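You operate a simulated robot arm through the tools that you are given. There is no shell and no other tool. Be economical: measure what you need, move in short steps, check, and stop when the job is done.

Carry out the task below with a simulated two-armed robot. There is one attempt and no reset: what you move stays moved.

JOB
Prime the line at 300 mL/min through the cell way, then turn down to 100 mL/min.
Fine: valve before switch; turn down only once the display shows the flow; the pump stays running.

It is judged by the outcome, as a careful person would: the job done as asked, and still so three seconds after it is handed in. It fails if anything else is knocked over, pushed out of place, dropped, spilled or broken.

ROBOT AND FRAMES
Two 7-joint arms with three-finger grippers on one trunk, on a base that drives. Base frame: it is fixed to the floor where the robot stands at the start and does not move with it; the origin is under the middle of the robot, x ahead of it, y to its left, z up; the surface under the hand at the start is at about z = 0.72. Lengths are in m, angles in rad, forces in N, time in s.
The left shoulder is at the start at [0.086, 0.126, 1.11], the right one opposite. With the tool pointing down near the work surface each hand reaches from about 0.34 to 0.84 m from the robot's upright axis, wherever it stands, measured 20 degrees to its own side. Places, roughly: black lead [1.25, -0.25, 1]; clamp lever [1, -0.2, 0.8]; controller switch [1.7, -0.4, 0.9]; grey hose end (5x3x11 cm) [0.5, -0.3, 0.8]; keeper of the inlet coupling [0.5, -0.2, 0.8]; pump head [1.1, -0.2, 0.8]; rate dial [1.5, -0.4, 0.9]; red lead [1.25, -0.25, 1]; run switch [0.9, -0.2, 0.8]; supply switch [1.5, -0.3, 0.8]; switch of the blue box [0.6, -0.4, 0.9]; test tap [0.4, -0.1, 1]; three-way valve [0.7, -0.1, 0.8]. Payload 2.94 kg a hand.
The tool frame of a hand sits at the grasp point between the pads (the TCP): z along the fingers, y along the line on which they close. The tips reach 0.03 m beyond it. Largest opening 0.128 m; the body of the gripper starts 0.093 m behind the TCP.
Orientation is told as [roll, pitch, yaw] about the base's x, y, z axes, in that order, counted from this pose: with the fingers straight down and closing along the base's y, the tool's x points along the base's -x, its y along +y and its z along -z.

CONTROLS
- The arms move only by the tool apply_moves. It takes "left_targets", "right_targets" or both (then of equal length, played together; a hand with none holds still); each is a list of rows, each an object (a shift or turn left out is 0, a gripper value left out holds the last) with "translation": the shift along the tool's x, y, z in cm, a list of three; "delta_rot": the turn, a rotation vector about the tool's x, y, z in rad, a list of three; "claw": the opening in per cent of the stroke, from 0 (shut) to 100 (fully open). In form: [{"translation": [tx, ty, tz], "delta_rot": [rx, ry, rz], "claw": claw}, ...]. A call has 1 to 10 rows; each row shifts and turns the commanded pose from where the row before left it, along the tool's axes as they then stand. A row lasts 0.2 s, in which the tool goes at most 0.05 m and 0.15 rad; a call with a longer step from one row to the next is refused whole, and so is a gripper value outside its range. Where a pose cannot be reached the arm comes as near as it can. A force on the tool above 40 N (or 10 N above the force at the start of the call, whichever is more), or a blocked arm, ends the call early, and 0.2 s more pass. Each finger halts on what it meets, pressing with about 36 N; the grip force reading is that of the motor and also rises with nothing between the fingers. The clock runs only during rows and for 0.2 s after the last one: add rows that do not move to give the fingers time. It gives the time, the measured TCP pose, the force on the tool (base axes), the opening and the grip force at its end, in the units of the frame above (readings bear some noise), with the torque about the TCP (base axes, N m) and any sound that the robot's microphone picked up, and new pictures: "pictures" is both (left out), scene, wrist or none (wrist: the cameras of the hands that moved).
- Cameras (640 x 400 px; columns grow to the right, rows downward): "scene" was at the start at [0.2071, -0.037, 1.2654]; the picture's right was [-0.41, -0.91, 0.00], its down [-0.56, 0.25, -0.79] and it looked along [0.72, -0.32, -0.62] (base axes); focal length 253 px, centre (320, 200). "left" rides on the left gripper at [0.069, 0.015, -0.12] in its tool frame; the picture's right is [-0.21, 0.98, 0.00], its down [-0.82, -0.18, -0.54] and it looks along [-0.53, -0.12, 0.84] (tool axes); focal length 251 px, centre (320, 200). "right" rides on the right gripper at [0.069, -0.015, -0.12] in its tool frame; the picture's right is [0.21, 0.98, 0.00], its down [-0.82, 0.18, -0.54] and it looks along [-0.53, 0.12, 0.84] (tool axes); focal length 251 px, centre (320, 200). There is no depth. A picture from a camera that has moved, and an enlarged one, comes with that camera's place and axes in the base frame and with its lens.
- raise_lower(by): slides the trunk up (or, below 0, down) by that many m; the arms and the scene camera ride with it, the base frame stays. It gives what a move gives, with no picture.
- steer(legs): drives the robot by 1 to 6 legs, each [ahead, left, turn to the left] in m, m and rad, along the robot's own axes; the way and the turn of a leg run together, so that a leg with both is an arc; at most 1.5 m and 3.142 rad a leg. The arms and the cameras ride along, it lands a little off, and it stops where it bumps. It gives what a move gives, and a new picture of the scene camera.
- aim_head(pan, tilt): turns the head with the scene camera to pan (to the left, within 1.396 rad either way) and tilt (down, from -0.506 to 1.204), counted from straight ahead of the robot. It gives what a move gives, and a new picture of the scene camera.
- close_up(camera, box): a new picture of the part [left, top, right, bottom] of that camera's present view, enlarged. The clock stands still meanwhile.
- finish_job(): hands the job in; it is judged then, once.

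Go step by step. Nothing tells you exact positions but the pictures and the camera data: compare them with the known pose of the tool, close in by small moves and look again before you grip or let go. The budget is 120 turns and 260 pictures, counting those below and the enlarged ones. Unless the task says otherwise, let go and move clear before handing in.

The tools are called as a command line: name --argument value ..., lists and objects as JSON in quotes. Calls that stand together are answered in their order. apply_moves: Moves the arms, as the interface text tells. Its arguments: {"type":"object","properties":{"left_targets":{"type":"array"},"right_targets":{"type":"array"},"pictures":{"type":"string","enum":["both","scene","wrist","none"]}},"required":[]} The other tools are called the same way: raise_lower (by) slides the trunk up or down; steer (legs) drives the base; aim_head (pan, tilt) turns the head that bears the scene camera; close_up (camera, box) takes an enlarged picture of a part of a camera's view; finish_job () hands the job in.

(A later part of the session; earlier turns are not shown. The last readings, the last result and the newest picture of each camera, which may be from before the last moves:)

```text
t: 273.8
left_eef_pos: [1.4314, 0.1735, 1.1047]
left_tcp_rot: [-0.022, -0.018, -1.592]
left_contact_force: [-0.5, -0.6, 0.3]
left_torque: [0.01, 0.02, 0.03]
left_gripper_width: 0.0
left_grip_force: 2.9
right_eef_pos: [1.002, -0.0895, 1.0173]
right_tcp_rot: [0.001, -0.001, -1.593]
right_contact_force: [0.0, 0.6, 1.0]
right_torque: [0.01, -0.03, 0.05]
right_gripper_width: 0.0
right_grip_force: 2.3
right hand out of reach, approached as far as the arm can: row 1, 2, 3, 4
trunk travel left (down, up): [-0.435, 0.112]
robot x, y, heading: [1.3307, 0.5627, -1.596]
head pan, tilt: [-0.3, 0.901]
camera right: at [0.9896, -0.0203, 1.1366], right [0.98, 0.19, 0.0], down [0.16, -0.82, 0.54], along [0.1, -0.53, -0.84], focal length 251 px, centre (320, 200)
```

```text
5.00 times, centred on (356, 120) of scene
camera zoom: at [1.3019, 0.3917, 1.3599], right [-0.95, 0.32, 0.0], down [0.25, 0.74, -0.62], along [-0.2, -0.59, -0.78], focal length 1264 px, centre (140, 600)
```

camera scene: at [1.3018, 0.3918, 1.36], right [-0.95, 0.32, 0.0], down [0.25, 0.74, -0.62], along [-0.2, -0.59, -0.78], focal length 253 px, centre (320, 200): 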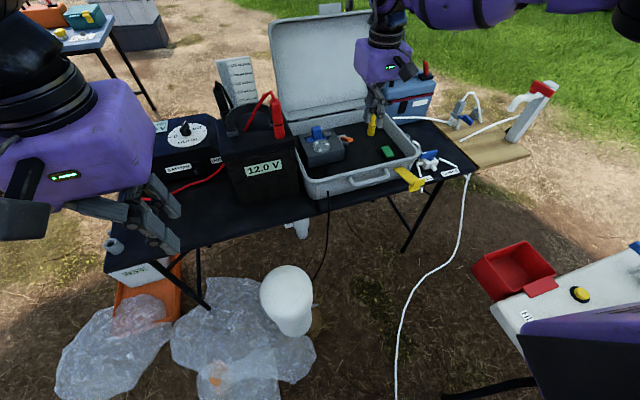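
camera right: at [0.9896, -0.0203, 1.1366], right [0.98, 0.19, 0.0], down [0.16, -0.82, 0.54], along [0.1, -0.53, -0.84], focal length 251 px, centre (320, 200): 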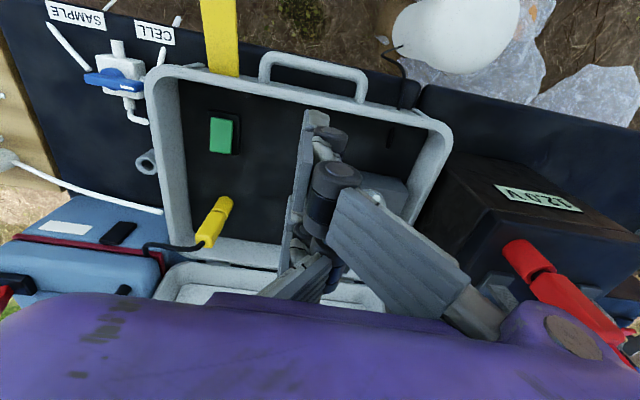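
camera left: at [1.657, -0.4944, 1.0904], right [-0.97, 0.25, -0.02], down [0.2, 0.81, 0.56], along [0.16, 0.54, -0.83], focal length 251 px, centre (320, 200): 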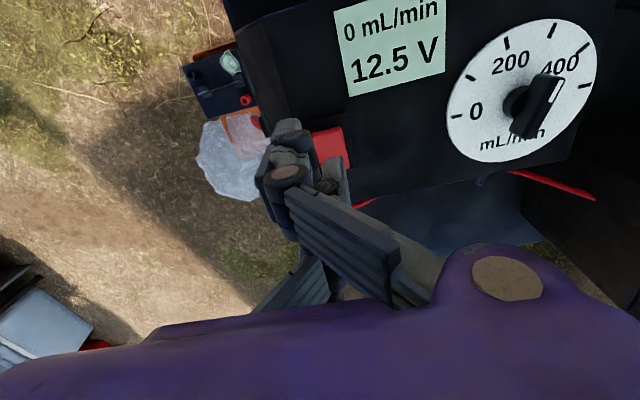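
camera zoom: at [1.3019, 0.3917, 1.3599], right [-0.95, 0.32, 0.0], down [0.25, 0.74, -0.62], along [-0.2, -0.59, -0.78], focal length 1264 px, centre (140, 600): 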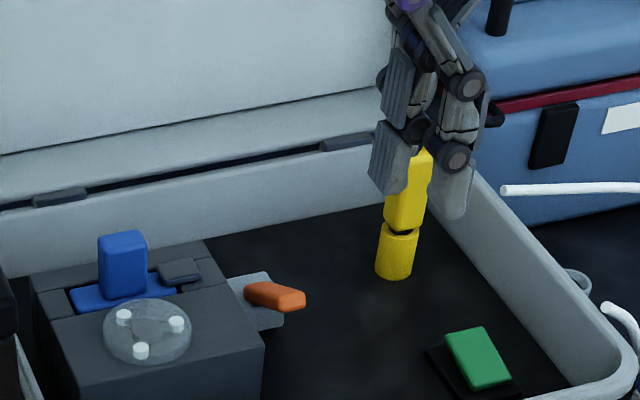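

steer --legs '[[0.1, 0, 0]]'

apply_moves --right_targets '[{"translation": [-2, -1, 2]}, {"translation": [-1, -0.5, 2]}, {"translation": [0, 0, 2]}, {}]' --pictures "wrist"

close_up --camera "scene" --box '[292, 60, 420, 140]'

```text
t: 275.0
left_eef_pos: [1.4298, 0.0736, 1.1052]
left_tcp_rot: [-0.022, -0.015, -1.593]
left_contact_force: [-0.3, 0.6, -1.1]
left_torque: [0.02, 0.01, 0.01]
left_gripper_width: 0.0001
left_grip_force: 2.8
right_eef_pos: [1.0008, -0.1892, 1.0159]
right_tcp_rot: [0.001, -0.003, -1.592]
right_contact_force: [-0.1, -0.6, 1.1]
right_torque: [0.05, -0.01, -0.01]
right_gripper_width: 0.0003
right_grip_force: 2.8
trunk travel left (down, up): [-0.435, 0.112]
robot x, y, heading: [1.3246, 0.4601, -1.591]
head pan, tilt: [-0.3, 0.901]
camera scene: at [1.2991, 0.2917, 1.3599], right [-0.95, 0.32, 0.0], down [0.25, 0.74, -0.62], along [-0.2, -0.59, -0.78], focal length 253 px, centre (320, 200)
```

scene: 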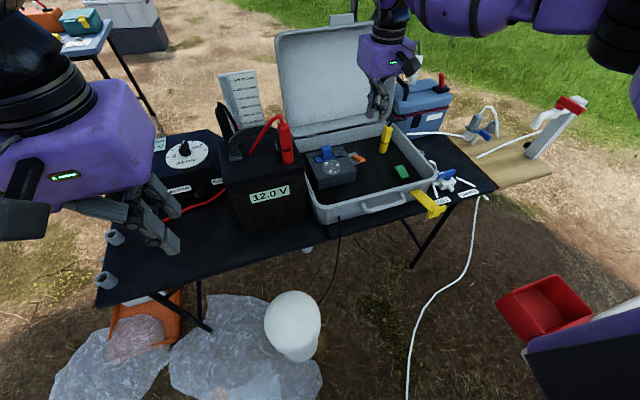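

```text
t: 276.0
left_eef_pos: [1.4296, 0.0744, 1.1049]
left_tcp_rot: [-0.023, -0.017, -1.593]
left_contact_force: [0.4, 0.1, 0.3]
left_torque: [-0.03, 0.0, -0.01]
left_gripper_width: 0.0
left_grip_force: 3.2
right_eef_pos: [0.9765, -0.1867, 0.9631]
right_tcp_rot: [-0.001, -0.006, -1.593]
right_contact_force: [-0.6, 0.2, -0.4]
right_torque: [-0.02, -0.02, 0.02]
right_gripper_width: 0.0
right_grip_force: 2.9
right hand out of reach, approached as far as the arm can: row 1, 2, 3
trunk travel left (down, up): [-0.435, 0.112]
robot x, y, heading: [1.3281, 0.4601, -1.595]
head pan, tilt: [-0.3, 0.901]
camera right: at [0.9643, -0.1168, 1.0833], right [0.98, 0.19, 0.0], down [0.16, -0.82, 0.55], along [0.1, -0.54, -0.84], focal length 251 px, centre (320, 200)
```

right: 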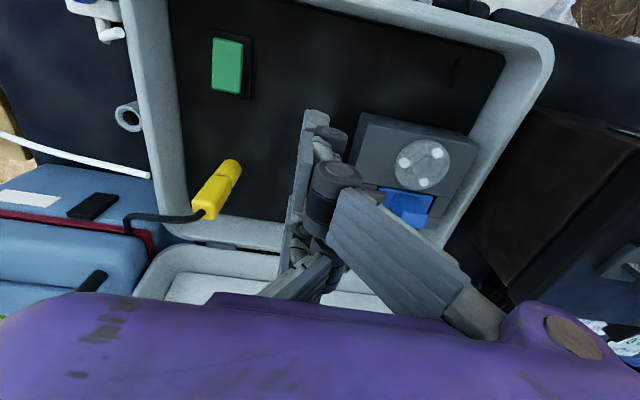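

```text
5.00 times, centred on (356, 100) of scene
camera zoom: at [1.2991, 0.2914, 1.3599], right [-0.95, 0.32, 0.0], down [0.25, 0.74, -0.62], along [-0.2, -0.59, -0.78], focal length 1264 px, centre (140, 700)
```

zoom: 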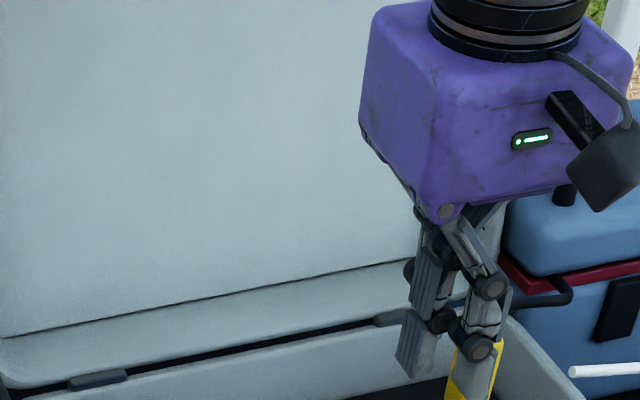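

apply_moves --right_targets '[{"translation": [0, 0.7, 0], "delta_rot": [0, -0.12, 0]}, {"translation": [0, 0.7, 0], "delta_rot": [0, -0.12, 0]}, {"translation": [-0.8, 0, 0], "delta_rot": [0, -0.1, 0]}, {"translation": [-0.8, 0, 0]}, {}]' --pictures "wrist"

close_up --camera "scene" --box '[292, 100, 420, 180]'

```text
t: 277.2
left_eef_pos: [1.4297, 0.0744, 1.1046]
left_tcp_rot: [-0.023, -0.015, -1.593]
left_contact_force: [0.7, -0.5, -0.1]
left_torque: [0.02, -0.02, 0.0]
left_gripper_width: 0.0
left_grip_force: 3.5
right_eef_pos: [0.9905, -0.2032, 0.9675]
right_tcp_rot: [0.0, -0.344, -1.594]
right_contact_force: [0.3, -0.5, -0.1]
right_torque: [-0.01, 0.01, 0.0]
right_gripper_width: 0.0001
right_grip_force: 2.9
trunk travel left (down, up): [-0.435, 0.112]
robot x, y, heading: [1.325, 0.4644, -1.598]
head pan, tilt: [-0.3, 0.901]
camera right: at [0.9776, -0.0976, 1.0587], right [0.98, 0.18, -0.07], down [0.17, -0.6, 0.79], along [0.1, -0.78, -0.61], focal length 251 px, centre (320, 200)
```

right: 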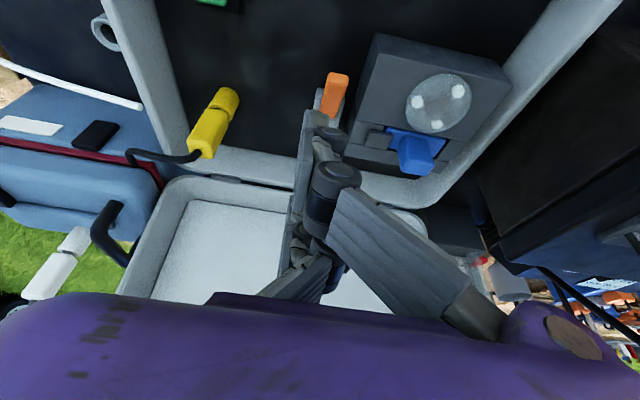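

```text
5.00 times, centred on (356, 140) of scene
camera zoom: at [1.2989, 0.2915, 1.3599], right [-0.95, 0.32, 0.0], down [0.25, 0.74, -0.62], along [-0.2, -0.59, -0.78], focal length 1264 px, centre (140, 500)
```

zoom: 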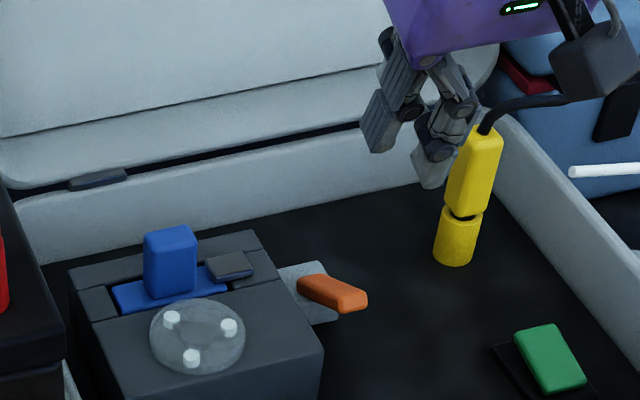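

apply_moves --right_targets '[{"translation": [1.0, 1.0, 2.8]}, {"translation": [1.0, 0, 2.8]}, {"translation": [0.7, 0, 1.9]}, {}]' --pictures "wrist"

close_up --camera "scene" --box '[292, 100, 420, 180]'

```text
t: 278.2
left_eef_pos: [1.4302, 0.0737, 1.1042]
left_tcp_rot: [-0.021, -0.016, -1.591]
left_contact_force: [0.4, -0.8, -0.1]
left_torque: [0.02, -0.03, 0.0]
left_gripper_width: 0.0
left_grip_force: 2.6
right_eef_pos: [0.9996, -0.2049, 0.8892]
right_tcp_rot: [-0.001, -0.34, -1.594]
right_contact_force: [0.0, 1.0, -0.7]
right_torque: [0.0, -0.01, 0.02]
right_gripper_width: 0.0
right_grip_force: 3.4
trunk travel left (down, up): [-0.435, 0.112]
robot x, y, heading: [1.3272, 0.4615, -1.593]
head pan, tilt: [-0.3, 0.901]
camera right: at [0.9874, -0.0979, 0.9792], right [0.98, 0.18, -0.07], down [0.17, -0.6, 0.79], along [0.1, -0.78, -0.61], focal length 251 px, centre (320, 200)
```

right: 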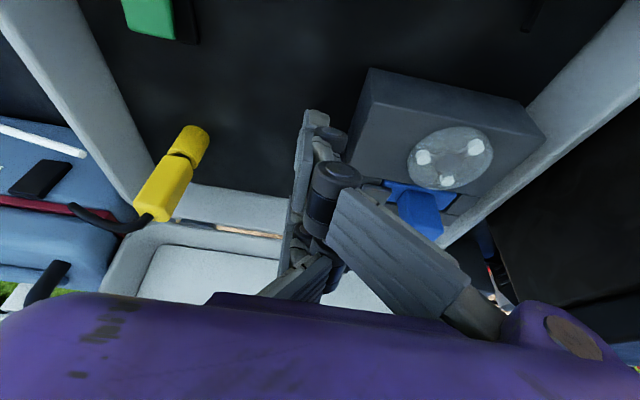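

```text
5.00 times, centred on (356, 140) of scene
camera zoom: at [1.2995, 0.2915, 1.3599], right [-0.95, 0.32, 0.0], down [0.25, 0.74, -0.62], along [-0.2, -0.59, -0.78], focal length 1264 px, centre (140, 500)
```

zoom: 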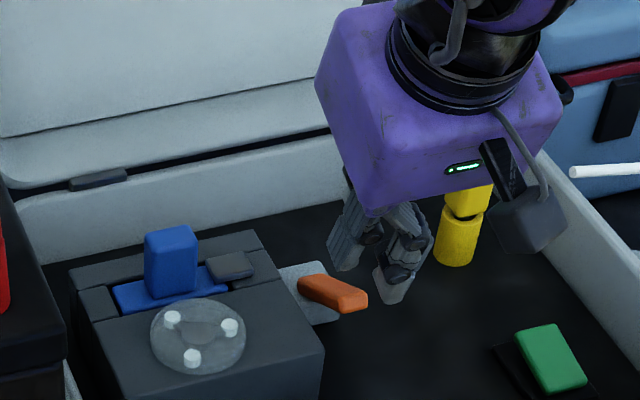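

apply_moves --right_targets '[{"translation": [0.7, -0.2, 1.9]}, {"translation": [0.35, 0, 0.95]}, {"translation": [0.35, 0, 0.95]}, {}]' --pictures "none"

close_up --camera "scene" --box '[292, 100, 420, 180]'

```text
t: 279.2
left_eef_pos: [1.4297, 0.074, 1.1058]
left_tcp_rot: [-0.022, -0.017, -1.592]
left_contact_force: [0.1, -0.6, -0.7]
left_torque: [-0.05, 0.02, 0.04]
left_gripper_width: 0.0001
left_grip_force: 2.6
right_eef_pos: [0.998, -0.1972, 0.8563]
right_tcp_rot: [0.001, -0.352, -1.594]
right_contact_force: [-0.9, -1.5, 20.0]
right_torque: [-0.21, -0.18, -0.02]
right_gripper_width: 0.0
right_grip_force: 2.6
right hand out of reach, approached as far as the arm can: row 3
trunk travel left (down, up): [-0.435, 0.112]
robot x, y, heading: [1.3251, 0.4662, -1.595]
head pan, tilt: [-0.3, 0.901]
```

```text
5.00 times, centred on (356, 140) of scene
camera zoom: at [1.2999, 0.293, 1.3603], right [-0.95, 0.32, 0.0], down [0.25, 0.74, -0.62], along [-0.2, -0.59, -0.78], focal length 1264 px, centre (140, 500)
```

zoom: 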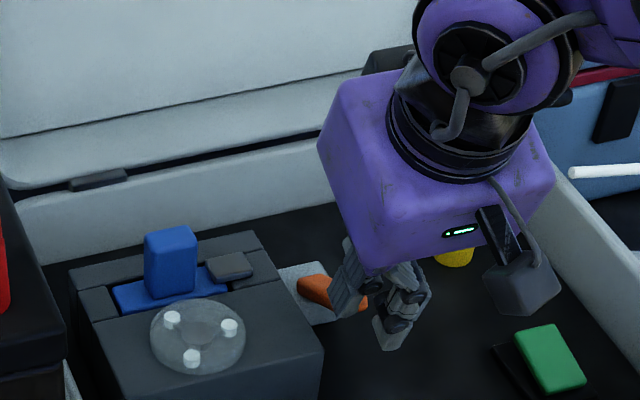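

apply_moves --right_targets '[{"translation": [0.3, 0, 0.8]}, {"translation": [0.3, 0, 0.8]}, {}]' --pictures "none"

close_up --camera "scene" --box '[292, 100, 420, 180]'

close_up --camera "scene" --box '[130, 120, 258, 200]'

```text
t: 279.7
left_eef_pos: [1.4301, 0.0766, 1.1061]
left_tcp_rot: [-0.022, -0.019, -1.592]
left_contact_force: [-0.1, 0.7, -0.7]
left_torque: [-0.01, 0.03, -0.03]
left_gripper_width: 0.0
left_grip_force: 2.7
right_eef_pos: [0.9968, -0.1962, 0.8553]
right_tcp_rot: [0.008, -0.365, -1.593]
right_contact_force: [0.6, 11.0, 24.0]
right_torque: [-0.05, -0.21, 0.12]
right_gripper_width: 0.0
right_grip_force: 2.9
right hand out of reach, approached as far as the arm can: row 1, 2
trunk travel left (down, up): [-0.435, 0.112]
robot x, y, heading: [1.3281, 0.4595, -1.598]
head pan, tilt: [-0.3, 0.901]
stopped in row 2 (right hand): the force on the tool passed its limit at 42 N (the readings are from after the stop); the commanded pose is now the measured one
```

```text
5.00 times, centred on (356, 140) of scene
camera zoom: at [1.2998, 0.2952, 1.3602], right [-0.95, 0.32, 0.0], down [0.25, 0.74, -0.62], along [-0.2, -0.59, -0.78], focal length 1264 px, centre (140, 500)
```

zoom: 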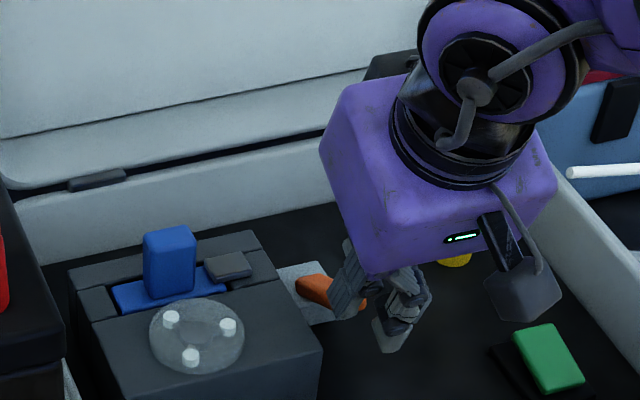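

```text
5.00 times, centred on (194, 160) of scene
camera zoom: at [1.2998, 0.2952, 1.3602], right [-0.95, 0.32, 0.0], down [0.25, 0.74, -0.62], along [-0.2, -0.59, -0.78], focal length 1264 px, centre (950, 400)
```

zoom: 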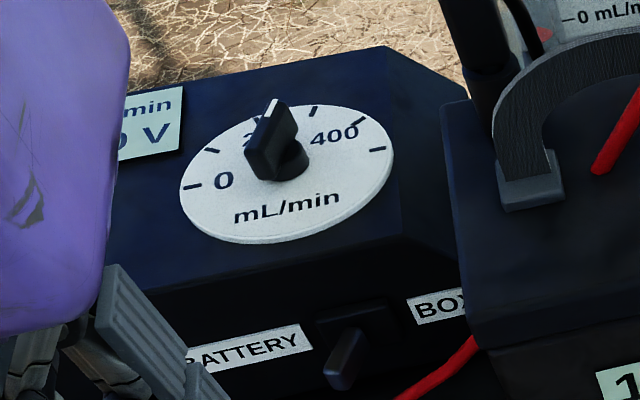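

The clamp lever is already hard down at its stop, so it is not the obstacle there. I lift off and reread the displays.

apply_moves --right_targets '[{"translation": [-1.4, 0, -3.8]}, {"translation": [-1.4, 0, -3.8]}, {"translation": [1, 0, -3.5]}, {"translation": [3, 0, -1.5]}, {"translation": [4, 0, 0]}, {"translation": [4, 0, 0]}]' --pictures "none"

aim_head --pan 0.2 --tilt 0.8

close_up --camera "right" --box '[0, 0, 640, 400]'

```text
t: 281.1
left_eef_pos: [1.4294, 0.0748, 1.1051]
left_tcp_rot: [-0.023, -0.019, -1.592]
left_contact_force: [0.0, -0.5, -0.1]
left_torque: [-0.05, 0.01, 0.0]
left_gripper_width: 0.0
left_grip_force: 2.4
right_eef_pos: [0.9992, -0.0659, 0.9373]
right_tcp_rot: [0.006, -0.358, -1.594]
right_contact_force: [0.7, -0.4, 0.0]
right_torque: [-0.01, 0.0, 0.02]
right_gripper_width: 0.0
right_grip_force: 3.4
trunk travel left (down, up): [-0.435, 0.112]
robot x, y, heading: [1.3254, 0.4633, -1.592]
head pan, tilt: [-0.3, 0.901]
```

```text
t: 282.0
left_eef_pos: [1.4299, 0.0733, 1.1044]
left_tcp_rot: [-0.024, -0.016, -1.591]
left_contact_force: [-0.1, -0.5, -0.6]
left_torque: [-0.01, 0.01, 0.02]
left_gripper_width: 0.0002
left_grip_force: 3.1
right_eef_pos: [0.9991, -0.0671, 0.9367]
right_tcp_rot: [0.005, -0.358, -1.593]
right_contact_force: [-0.1, 0.5, -0.4]
right_torque: [0.01, 0.0, -0.03]
right_gripper_width: 0.0
right_grip_force: 3.2
trunk travel left (down, up): [-0.435, 0.112]
robot x, y, heading: [1.3282, 0.4633, -1.591]
head pan, tilt: [0.201, 0.799]
camera scene: at [1.2768, 0.2986, 1.3652], right [-0.81, 0.58, 0.0], down [0.43, 0.6, -0.67], along [-0.39, -0.55, -0.74], focal length 253 px, centre (320, 200)
```

scene: 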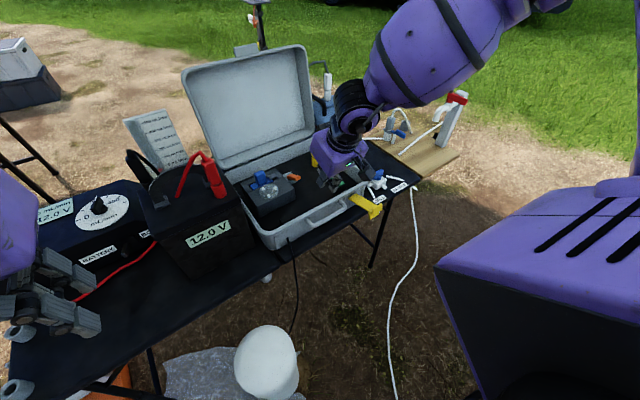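

```text
1.00 times, centred on (320, 200) of right (not enlarged: the box is as wide or as high as the picture)
camera zoom: at [0.9864, 0.0397, 1.026], right [0.98, 0.18, -0.07], down [0.16, -0.58, 0.79], along [0.1, -0.79, -0.6], focal length 251 px, centre (320, 200)
```

zoom: 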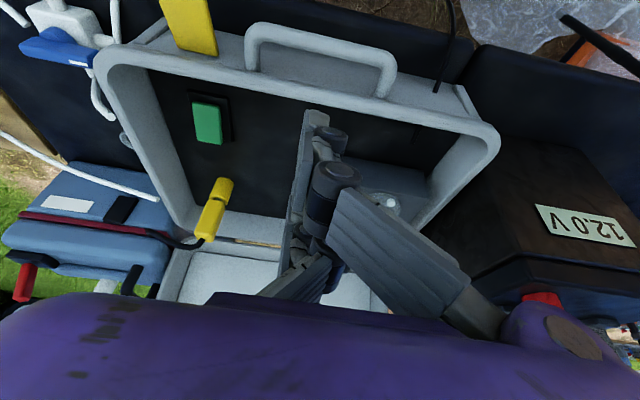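

close_up --camera "scene" --box '[34, 180, 162, 260]'

close_up --camera "scene" --box '[360, 80, 456, 140]'

close_up --camera "scene" --box '[180, 130, 340, 230]'

```text
5.00 times, centred on (98, 220) of scene
camera zoom: at [1.2768, 0.2986, 1.3652], right [-0.81, 0.58, 0.0], down [0.43, 0.6, -0.67], along [-0.39, -0.55, -0.74], focal length 1264 px, centre (1430, 100)
```

zoom: 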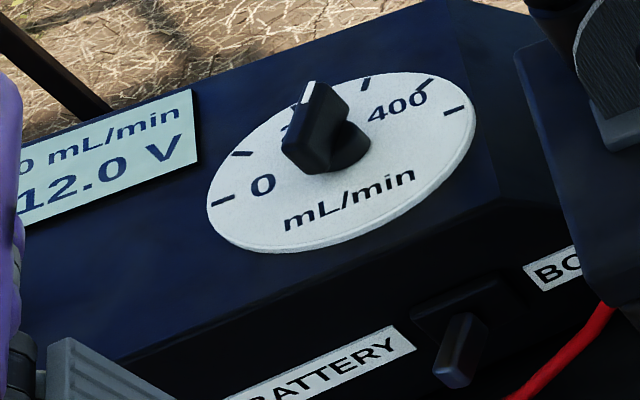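

```text
6.67 times, centred on (408, 110) of scene
camera zoom: at [1.2768, 0.2986, 1.3652], right [-0.81, 0.58, 0.0], down [0.43, 0.6, -0.67], along [-0.39, -0.55, -0.74], focal length 1685 px, centre (-267, 800)
```

zoom: 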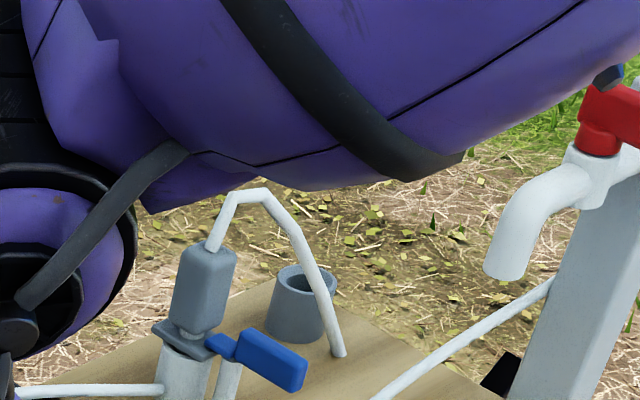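

```text
4.00 times, centred on (260, 180) of scene
camera zoom: at [1.2768, 0.2986, 1.3652], right [-0.81, 0.58, 0.0], down [0.43, 0.6, -0.67], along [-0.39, -0.55, -0.74], focal length 1011 px, centre (560, 280)
```

zoom: 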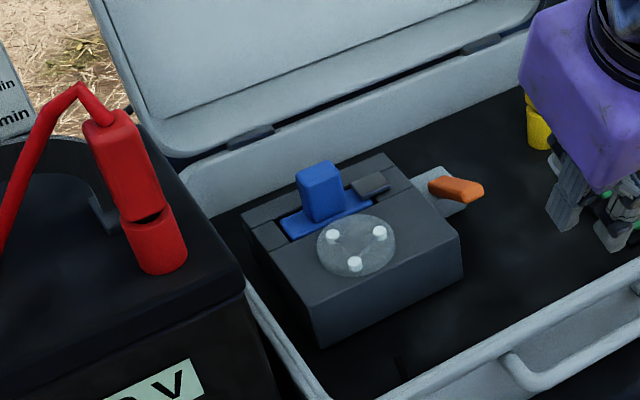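

The volts dropped to a steady 12.0 V, which looks like the pump drawing current; the dry line may simply need time to prime. I wait and watch the display.

apply_moves --right_targets '[{"translation": [1.5, 0, -4]}, {"translation": [1.5, 0, -4]}, {"translation": [1.5, 0, -4]}, {}, {}, {}, {}, {}, {}, {}]' --pictures "none"

apply_moves --left_targets '[{"translation": [0, 4, 0]}, {"translation": [0, 4, 0]}, {}, {}, {}, {}, {}, {}, {}, {}]' --pictures "none"

apply_moves --right_targets '[{}, {}, {}, {}, {}, {}, {}, {}, {}, {}]' --pictures "scene"

close_up --camera "scene" --box '[14, 180, 142, 260]'

close_up --camera "scene" --box '[180, 130, 340, 230]'

```text
t: 284.2
left_eef_pos: [1.4297, 0.0733, 1.1055]
left_tcp_rot: [-0.023, -0.015, -1.591]
left_contact_force: [-0.3, 0.2, 0.1]
left_torque: [0.0, 0.0, 0.01]
left_gripper_width: 0.0
left_grip_force: 3.7
right_eef_pos: [0.9993, 0.0204, 1.0335]
right_tcp_rot: [0.004, -0.358, -1.593]
right_contact_force: [-0.9, -0.1, -0.7]
right_torque: [-0.01, 0.0, -0.03]
right_gripper_width: 0.0002
right_grip_force: 3.4
trunk travel left (down, up): [-0.435, 0.112]
robot x, y, heading: [1.3305, 0.463, -1.59]
head pan, tilt: [0.201, 0.799]
```

```text
t: 286.4
left_eef_pos: [1.511, 0.0717, 1.1011]
left_tcp_rot: [-0.022, -0.017, -1.591]
left_contact_force: [0.0, -0.1, -0.1]
left_torque: [-0.01, 0.0, -0.01]
left_gripper_width: 0.0
left_grip_force: 2.6
right_eef_pos: [0.9995, 0.0189, 1.0357]
right_tcp_rot: [0.004, -0.358, -1.593]
right_contact_force: [-0.2, -0.1, 0.3]
right_torque: [-0.01, 0.01, -0.02]
right_gripper_width: 0.0
right_grip_force: 2.9
trunk travel left (down, up): [-0.435, 0.112]
robot x, y, heading: [1.3237, 0.4614, -1.59]
head pan, tilt: [0.201, 0.799]
```

```text
t: 288.6
left_eef_pos: [1.5091, 0.0711, 1.1012]
left_tcp_rot: [-0.024, -0.014, -1.591]
left_contact_force: [0.4, -0.2, 0.2]
left_torque: [-0.01, 0.03, 0.01]
left_gripper_width: 0.0
left_grip_force: 2.9
right_eef_pos: [1.0001, 0.0189, 1.0349]
right_tcp_rot: [0.005, -0.359, -1.593]
right_contact_force: [0.6, 0.2, -0.3]
right_torque: [-0.01, 0.0, -0.02]
right_gripper_width: 0.0001
right_grip_force: 3.6
trunk travel left (down, up): [-0.435, 0.112]
robot x, y, heading: [1.3233, 0.4612, -1.595]
head pan, tilt: [0.201, 0.799]
camera scene: at [1.3373, 0.2834, 1.3678], right [-0.98, -0.18, 0.0], down [-0.13, 0.71, -0.7], along [0.12, -0.69, -0.72], focal length 253 px, centre (320, 200)
```

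scene: 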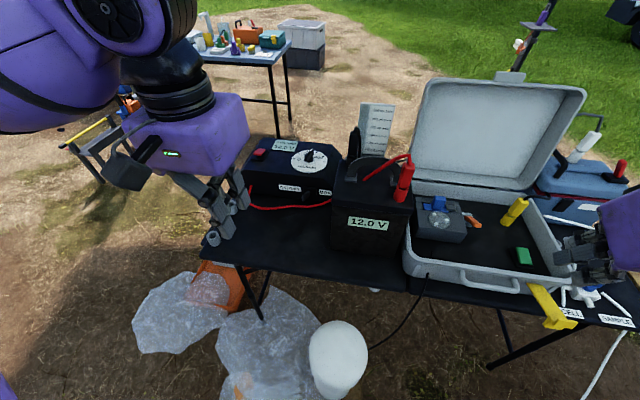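

```text
5.00 times, centred on (78, 220) of scene
camera zoom: at [1.3373, 0.2834, 1.3678], right [-0.98, -0.18, 0.0], down [-0.13, 0.71, -0.7], along [0.12, -0.69, -0.72], focal length 1264 px, centre (1530, 100)
```

zoom: 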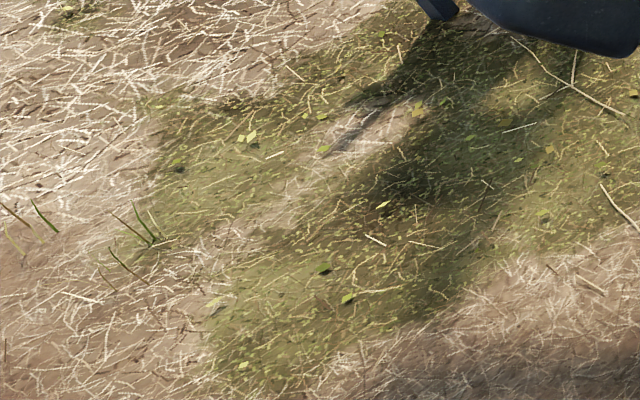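

```text
4.00 times, centred on (260, 180) of scene
camera zoom: at [1.3373, 0.2834, 1.3678], right [-0.98, -0.18, 0.0], down [-0.13, 0.71, -0.7], along [0.12, -0.69, -0.72], focal length 1011 px, centre (560, 280)
```

zoom: 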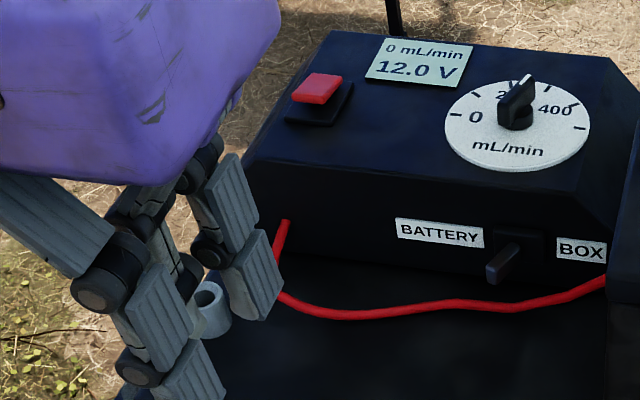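

close_up --camera "scene" --box '[408, 185, 488, 245]'

close_up --camera "scene" --box '[560, 130, 640, 180]'

close_up --camera "scene" --box '[350, 95, 414, 205]'

```text
6.67 times, centred on (448, 215) of scene
camera zoom: at [1.3373, 0.2834, 1.3678], right [-0.98, -0.18, 0.0], down [-0.13, 0.71, -0.7], along [0.12, -0.69, -0.72], focal length 1685 px, centre (-533, 100)
```

zoom: 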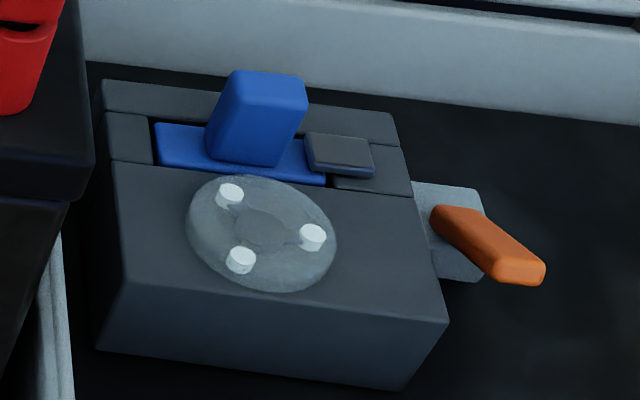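

```text
8.00 times, centred on (600, 155) of scene
camera zoom: at [1.3373, 0.2834, 1.3678], right [-0.98, -0.18, 0.0], down [-0.13, 0.71, -0.7], along [0.12, -0.69, -0.72], focal length 2022 px, centre (-1920, 560)
```

zoom: 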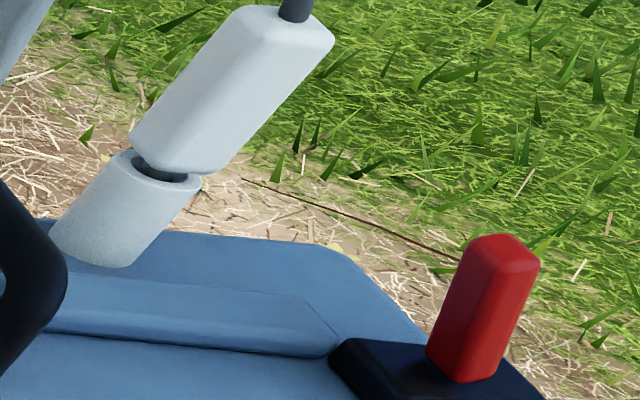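

```text
3.64 times, centred on (382, 150) of scene
camera zoom: at [1.3373, 0.2834, 1.3678], right [-0.98, -0.18, 0.0], down [-0.13, 0.71, -0.7], along [0.12, -0.69, -0.72], focal length 919 px, centre (94, 382)
```

zoom: 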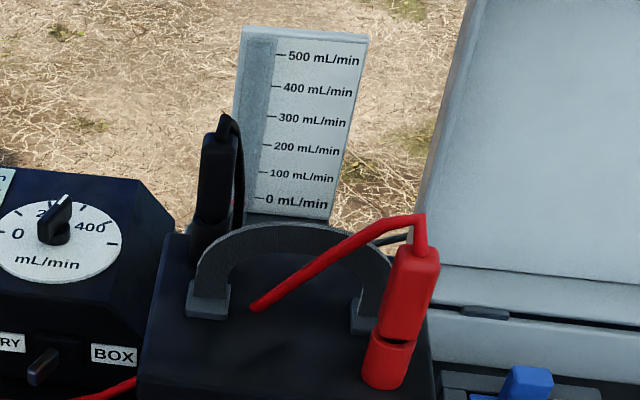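

The pump head cassette is clamped and the rotor is still, so the pump isn't running. Both rockers share one frame: by elimination "on" is the far (−y) side down, so the run switch was on at first and I turned it off. I move slightly right to flip it back.

steer --legs '[[0, -0.06, 0]]'

apply_moves --right_targets '[{"translation": [-2.5, -1.5, 0]}, {"translation": [-2.5, -1.5, 0]}, {"translation": [-2.5, -1.5, 0]}, {"translation": [-3, -1, 0]}, {"translation": [-3, 0, 0]}, {"translation": [-3, 0, 0]}, {}]' --pictures "both"

```text
t: 289.8
left_eef_pos: [1.45, 0.0722, 1.1016]
left_tcp_rot: [-0.023, -0.016, -1.591]
left_contact_force: [0.3, 0.2, 0.5]
left_torque: [0.02, -0.01, 0.0]
left_gripper_width: 0.0
left_grip_force: 3.2
right_eef_pos: [0.9394, 0.0202, 1.035]
right_tcp_rot: [0.006, -0.357, -1.595]
right_contact_force: [0.5, -0.7, 0.3]
right_torque: [-0.01, 0.0, -0.02]
right_gripper_width: 0.0002
right_grip_force: 3.3
trunk travel left (down, up): [-0.435, 0.112]
robot x, y, heading: [1.267, 0.4641, -1.598]
head pan, tilt: [0.201, 0.799]
camera scene: at [1.2776, 0.2848, 1.3678], right [-0.98, -0.18, 0.0], down [-0.13, 0.71, -0.7], along [0.12, -0.69, -0.72], focal length 253 px, centre (320, 200)
```

scene: 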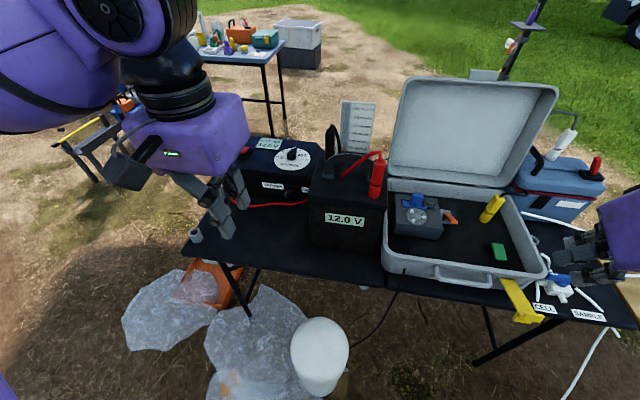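

```text
t: 291.4
left_eef_pos: [1.4495, 0.0723, 1.1018]
left_tcp_rot: [-0.022, -0.017, -1.592]
left_contact_force: [1.1, 0.5, -0.4]
left_torque: [-0.05, -0.02, -0.03]
left_gripper_width: 0.0001
left_grip_force: 3.0
right_eef_pos: [0.881, -0.1292, 1.0937]
right_tcp_rot: [0.006, -0.357, -1.593]
right_contact_force: [0.2, 0.4, -0.3]
right_torque: [0.01, 0.01, -0.01]
right_gripper_width: 0.0
right_grip_force: 3.1
trunk travel left (down, up): [-0.435, 0.112]
robot x, y, heading: [1.2648, 0.4643, -1.597]
head pan, tilt: [0.201, 0.799]
camera scene: at [1.2771, 0.2855, 1.3679], right [-0.98, -0.18, 0.0], down [-0.13, 0.71, -0.7], along [0.12, -0.69, -0.72], focal length 253 px, centre (320, 200)
camera right: at [0.8683, -0.0232, 1.182], right [0.98, 0.18, -0.07], down [0.17, -0.58, 0.8], along [0.1, -0.79, -0.6], focal length 251 px, centre (320, 200)
```

scene: 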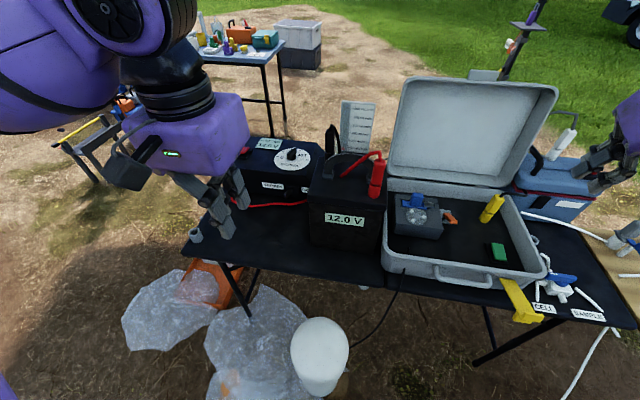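
right: 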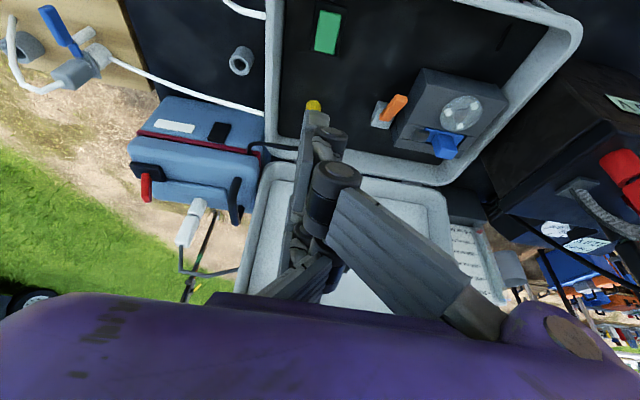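

apply_moves --right_targets '[{"translation": [0.93, -0.1, 4.35]}, {"translation": [0.93, -0.1, 4.35]}, {"translation": [0.93, -0.1, 4.35]}, {"translation": [0.93, -0.1, 4.35]}, {"translation": [0.93, -0.1, 4.35]}, {"translation": [0.5, 0, 2.2]}, {}]' --pictures "wrist"

close_up --camera "scene" --box '[460, 220, 556, 280]'

```text
t: 293.0
left_eef_pos: [1.45, 0.0729, 1.1011]
left_tcp_rot: [-0.023, -0.016, -1.593]
left_contact_force: [0.2, 0.3, -0.5]
left_torque: [-0.01, -0.01, -0.03]
left_gripper_width: 0.0001
left_grip_force: 2.7
right_eef_pos: [0.8772, -0.1675, 0.8488]
right_tcp_rot: [0.006, -0.358, -1.595]
right_contact_force: [-0.8, 0.5, -0.7]
right_torque: [-0.01, -0.02, 0.02]
right_gripper_width: 0.0001
right_grip_force: 3.2
trunk travel left (down, up): [-0.435, 0.112]
robot x, y, heading: [1.2628, 0.4595, -1.6]
head pan, tilt: [0.201, 0.799]
camera right: at [0.8636, -0.0605, 0.9379], right [0.98, 0.18, -0.07], down [0.17, -0.58, 0.8], along [0.1, -0.79, -0.6], focal length 251 px, centre (320, 200)
```

right: 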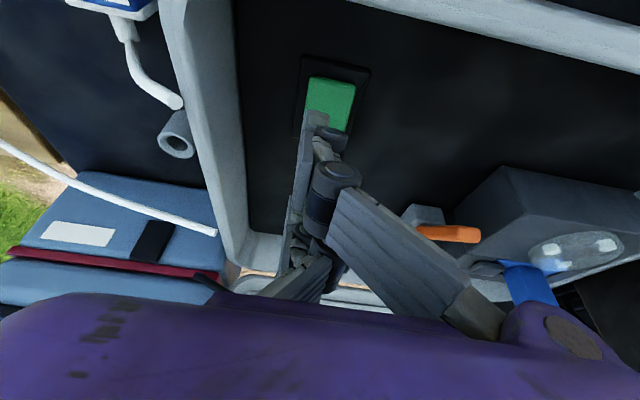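

```text
6.67 times, centred on (508, 250) of scene
camera zoom: at [1.2773, 0.2849, 1.3678], right [-0.98, -0.18, 0.0], down [-0.13, 0.71, -0.7], along [0.12, -0.69, -0.72], focal length 1685 px, centre (-933, -133)
```

zoom: 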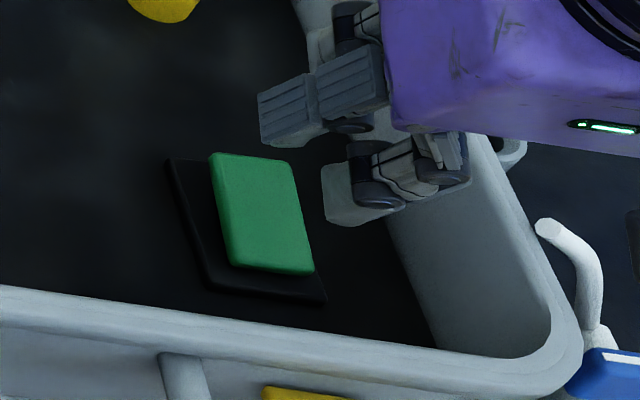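

apply_moves --right_targets '[{"translation": [0.5, 0.5, 1.4]}, {"translation": [0.18, 0, 0.47]}, {"translation": [0.18, 0, 0.47]}, {"translation": [0.18, 0, 0.47]}, {"translation": [0.18, 0, 0.47]}, {}]' --pictures "none"

close_up --camera "scene" --box '[460, 220, 556, 280]'

```text
t: 294.4
left_eef_pos: [1.4515, 0.0747, 1.1028]
left_tcp_rot: [-0.026, -0.019, -1.592]
left_contact_force: [0.1, 1.0, 0.1]
left_torque: [0.01, -0.05, 0.01]
left_gripper_width: 0.0
left_grip_force: 2.4
right_eef_pos: [0.8824, -0.1678, 0.8193]
right_tcp_rot: [0.003, -0.363, -1.591]
right_contact_force: [1.2, 8.1, 26.7]
right_torque: [1.01, 0.29, 0.07]
right_gripper_width: 0.0
right_grip_force: 2.4
trunk travel left (down, up): [-0.435, 0.112]
robot x, y, heading: [1.2666, 0.462, -1.596]
head pan, tilt: [0.201, 0.799]
```

```text
6.67 times, centred on (508, 250) of scene
camera zoom: at [1.279, 0.2884, 1.3685], right [-0.98, -0.18, 0.0], down [-0.13, 0.7, -0.7], along [0.12, -0.69, -0.72], focal length 1685 px, centre (-933, -133)
```

zoom: 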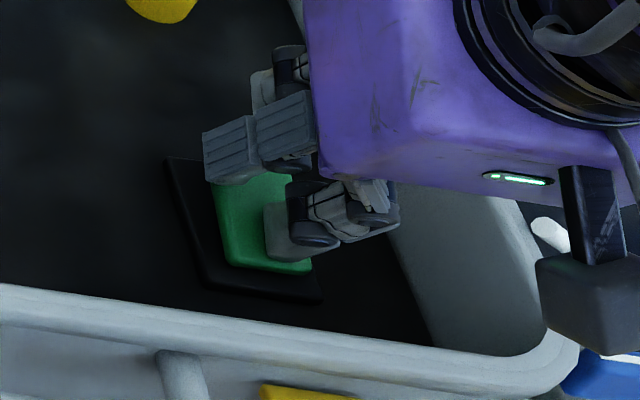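

apply_moves --right_targets '[{"translation": [0.2, 0, 0.5]}, {}]' --pictures "none"

apply_moves --right_targets '[{"translation": [-0.8, 0, -2]}, {"translation": [-1.2, 0, -4]}, {"translation": [-1.2, 0, -4]}, {"translation": [0, -3, -3]}, {"translation": [2, -3, -2]}, {"translation": [3, -3, 0]}]' --pictures "none"

close_up --camera "scene" --box '[460, 220, 556, 280]'

close_up --camera "scene" --box '[240, 120, 368, 200]'

```text
t: 294.8
left_eef_pos: [1.45, 0.0747, 1.1024]
left_tcp_rot: [-0.023, -0.019, -1.594]
left_contact_force: [0.0, -0.1, 0.2]
left_torque: [0.02, 0.02, -0.01]
left_gripper_width: 0.0002
left_grip_force: 3.4
right_eef_pos: [0.8823, -0.1681, 0.821]
right_tcp_rot: [0.007, -0.368, -1.594]
right_contact_force: [4.3, 17.0, 24.6]
right_torque: [1.16, 0.17, -0.32]
right_gripper_width: 0.0
right_grip_force: 2.7
trunk travel left (down, up): [-0.435, 0.112]
robot x, y, heading: [1.2645, 0.4611, -1.592]
head pan, tilt: [0.201, 0.799]
stopped in row 1 (right hand): the force on the tool passed its limit at 43 N (the readings are from after the stop); the commanded pose is now the measured one
```

```text
t: 296.2
left_eef_pos: [1.4491, 0.0736, 1.1023]
left_tcp_rot: [-0.023, -0.018, -1.592]
left_contact_force: [-0.5, 0.1, -0.3]
left_torque: [-0.02, 0.0, -0.04]
left_gripper_width: 0.0
left_grip_force: 3.0
right_eef_pos: [0.7955, -0.0974, 0.9511]
right_tcp_rot: [0.008, -0.364, -1.593]
right_contact_force: [0.4, 0.7, -0.4]
right_torque: [-0.01, 0.0, -0.03]
right_gripper_width: 0.0001
right_grip_force: 3.4
trunk travel left (down, up): [-0.435, 0.112]
robot x, y, heading: [1.2655, 0.4635, -1.592]
head pan, tilt: [0.201, 0.799]
```

```text
6.67 times, centred on (508, 250) of scene
camera zoom: at [1.2767, 0.2858, 1.3679], right [-0.98, -0.18, 0.0], down [-0.13, 0.71, -0.7], along [0.12, -0.69, -0.72], focal length 1685 px, centre (-933, -133)
```

zoom: 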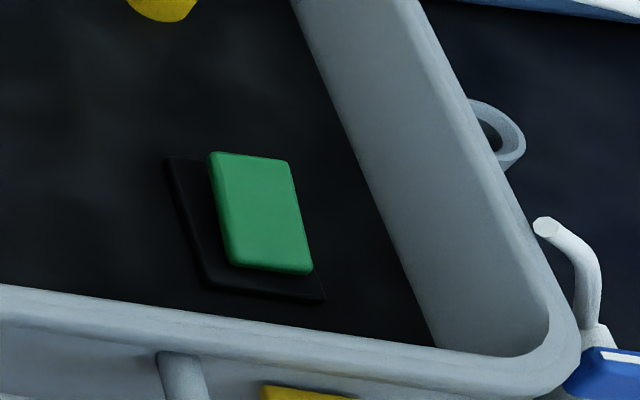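

```text
5.00 times, centred on (304, 160) of scene
camera zoom: at [1.2767, 0.2858, 1.3679], right [-0.98, -0.18, 0.0], down [-0.13, 0.71, -0.7], along [0.12, -0.69, -0.72], focal length 1264 px, centre (400, 400)
```

zoom: 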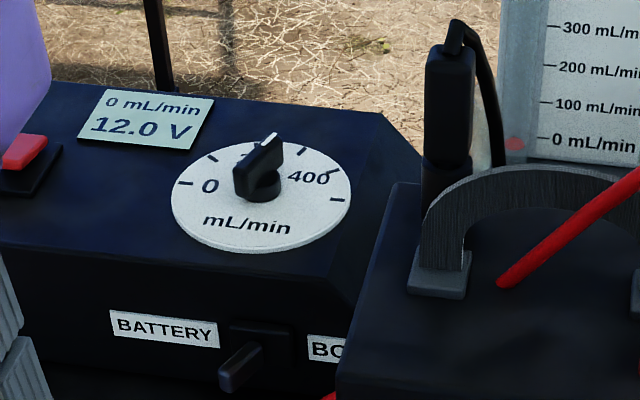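

The press landed on the near half (a lower finger touched first), so the rocker didn't flip. I re-aim about 3 cm farther (−y).

apply_moves --right_targets '[{"translation": [-2.4, 2.1, 0.9]}, {"translation": [-2.4, 2.1, 0.9]}, {"translation": [-2.4, 2.1, 0.9]}, {"translation": [-2.4, 2.1, 0.9]}, {"translation": [1.4, 0, 3.7]}, {"translation": [1.4, 0, 3.7]}, {}]' --pictures "none"

close_up --camera "scene" --box '[460, 200, 556, 260]'

```text
t: 297.8
left_eef_pos: [1.4499, 0.0722, 1.1022]
left_tcp_rot: [-0.022, -0.015, -1.591]
left_contact_force: [-0.2, 0.0, 0.6]
left_torque: [0.01, 0.03, -0.01]
left_gripper_width: 0.0
left_grip_force: 3.4
right_eef_pos: [0.8756, -0.2052, 0.8709]
right_tcp_rot: [0.005, -0.365, -1.593]
right_contact_force: [-0.2, 0.3, -0.2]
right_torque: [0.02, -0.01, 0.02]
right_gripper_width: 0.0002
right_grip_force: 3.5
trunk travel left (down, up): [-0.435, 0.112]
robot x, y, heading: [1.2668, 0.463, -1.599]
head pan, tilt: [0.201, 0.799]
```

```text
6.67 times, centred on (508, 230) of scene
camera zoom: at [1.2774, 0.2852, 1.3678], right [-0.98, -0.18, 0.0], down [-0.13, 0.71, -0.7], along [0.12, -0.69, -0.72], focal length 1685 px, centre (-933, 0)
```

zoom: 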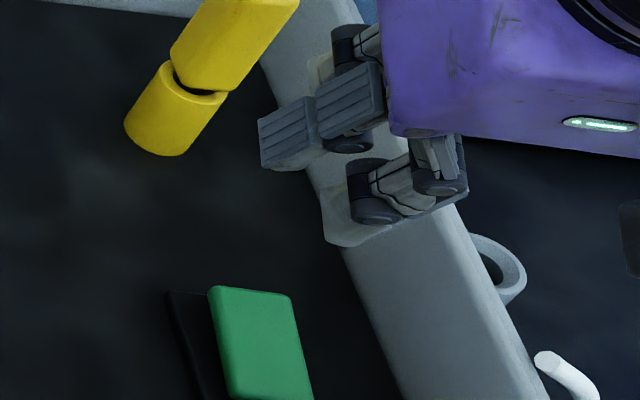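

apply_moves --right_targets '[{"translation": [0.9, 0.5, 2.4]}, {"translation": [0.37, 0, 0.94]}, {"translation": [0.18, 0, 0.47]}, {"translation": [0.18, 0, 0.47]}, {"translation": [0.18, 0, 0.47]}, {}]' --pictures "none"

close_up --camera "scene" --box '[460, 220, 556, 280]'

```text
t: 299.2
left_eef_pos: [1.4499, 0.073, 1.1026]
left_tcp_rot: [-0.022, -0.017, -1.592]
left_contact_force: [-0.4, -0.5, 0.2]
left_torque: [-0.03, -0.02, -0.01]
left_gripper_width: 0.0
left_grip_force: 2.7
right_eef_pos: [0.8802, -0.2041, 0.822]
right_tcp_rot: [0.005, -0.368, -1.592]
right_contact_force: [0.3, -0.7, 7.4]
right_torque: [0.17, 0.06, -0.01]
right_gripper_width: 0.0
right_grip_force: 2.7
trunk travel left (down, up): [-0.435, 0.112]
robot x, y, heading: [1.2686, 0.4638, -1.595]
head pan, tilt: [0.201, 0.799]
```

```text
6.67 times, centred on (508, 250) of scene
camera zoom: at [1.2777, 0.2856, 1.368], right [-0.98, -0.18, 0.0], down [-0.13, 0.71, -0.7], along [0.12, -0.69, -0.72], focal length 1685 px, centre (-933, -133)
```

zoom: 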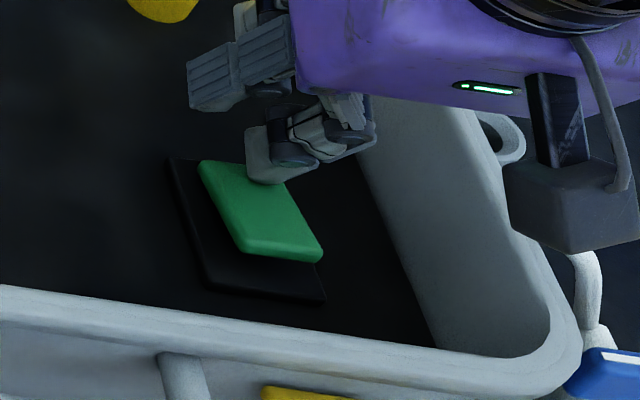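

The rocker flipped. I lift off and watch the display.

apply_moves --right_targets '[{"translation": [-1.2, 0, -3.5]}, {"translation": [-1.2, 0, -4]}, {"translation": [-1.2, 0, -4]}, {"translation": [2, 0, -3]}, {"translation": [4, 0, 0]}, {"translation": [4, 0, 0]}, {}, {}, {}, {}]' --pictures "none"

close_up --camera "scene" --box '[240, 120, 368, 200]'

close_up --camera "scene" --box '[392, 185, 520, 265]'

```text
t: 301.4
left_eef_pos: [1.449, 0.0727, 1.1018]
left_tcp_rot: [-0.023, -0.018, -1.591]
left_contact_force: [0.1, 0.4, -0.5]
left_torque: [0.02, 0.02, -0.01]
left_gripper_width: 0.0
left_grip_force: 2.9
right_eef_pos: [0.8802, -0.0876, 0.9339]
right_tcp_rot: [0.005, -0.364, -1.594]
right_contact_force: [-1.0, -0.3, -0.4]
right_torque: [0.03, 0.01, -0.02]
right_gripper_width: 0.0
right_grip_force: 3.1
trunk travel left (down, up): [-0.435, 0.112]
robot x, y, heading: [1.2682, 0.4595, -1.591]
head pan, tilt: [0.201, 0.799]
```

```text
5.00 times, centred on (304, 160) of scene
camera zoom: at [1.2772, 0.2847, 1.3677], right [-0.98, -0.18, 0.0], down [-0.13, 0.71, -0.7], along [0.12, -0.69, -0.72], focal length 1264 px, centre (400, 400)
```

zoom: 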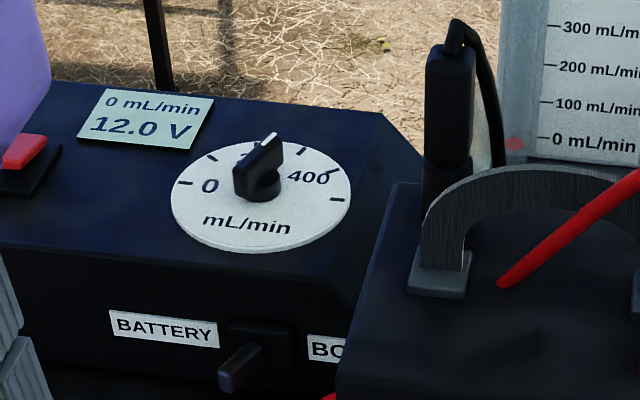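

```text
5.00 times, centred on (456, 225) of scene
camera zoom: at [1.2772, 0.2847, 1.3677], right [-0.98, -0.18, 0.0], down [-0.13, 0.71, -0.7], along [0.12, -0.69, -0.72], focal length 1264 px, centre (-360, 75)
```

zoom: 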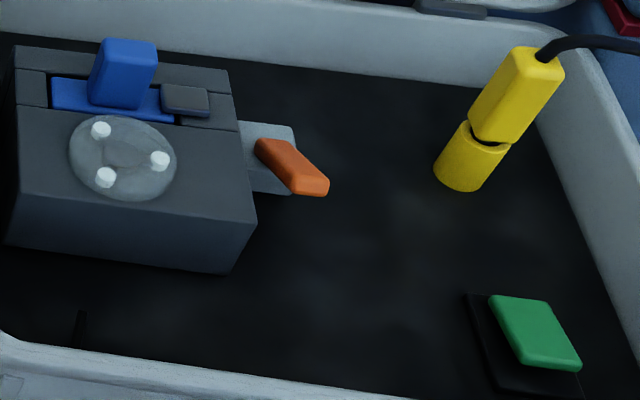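

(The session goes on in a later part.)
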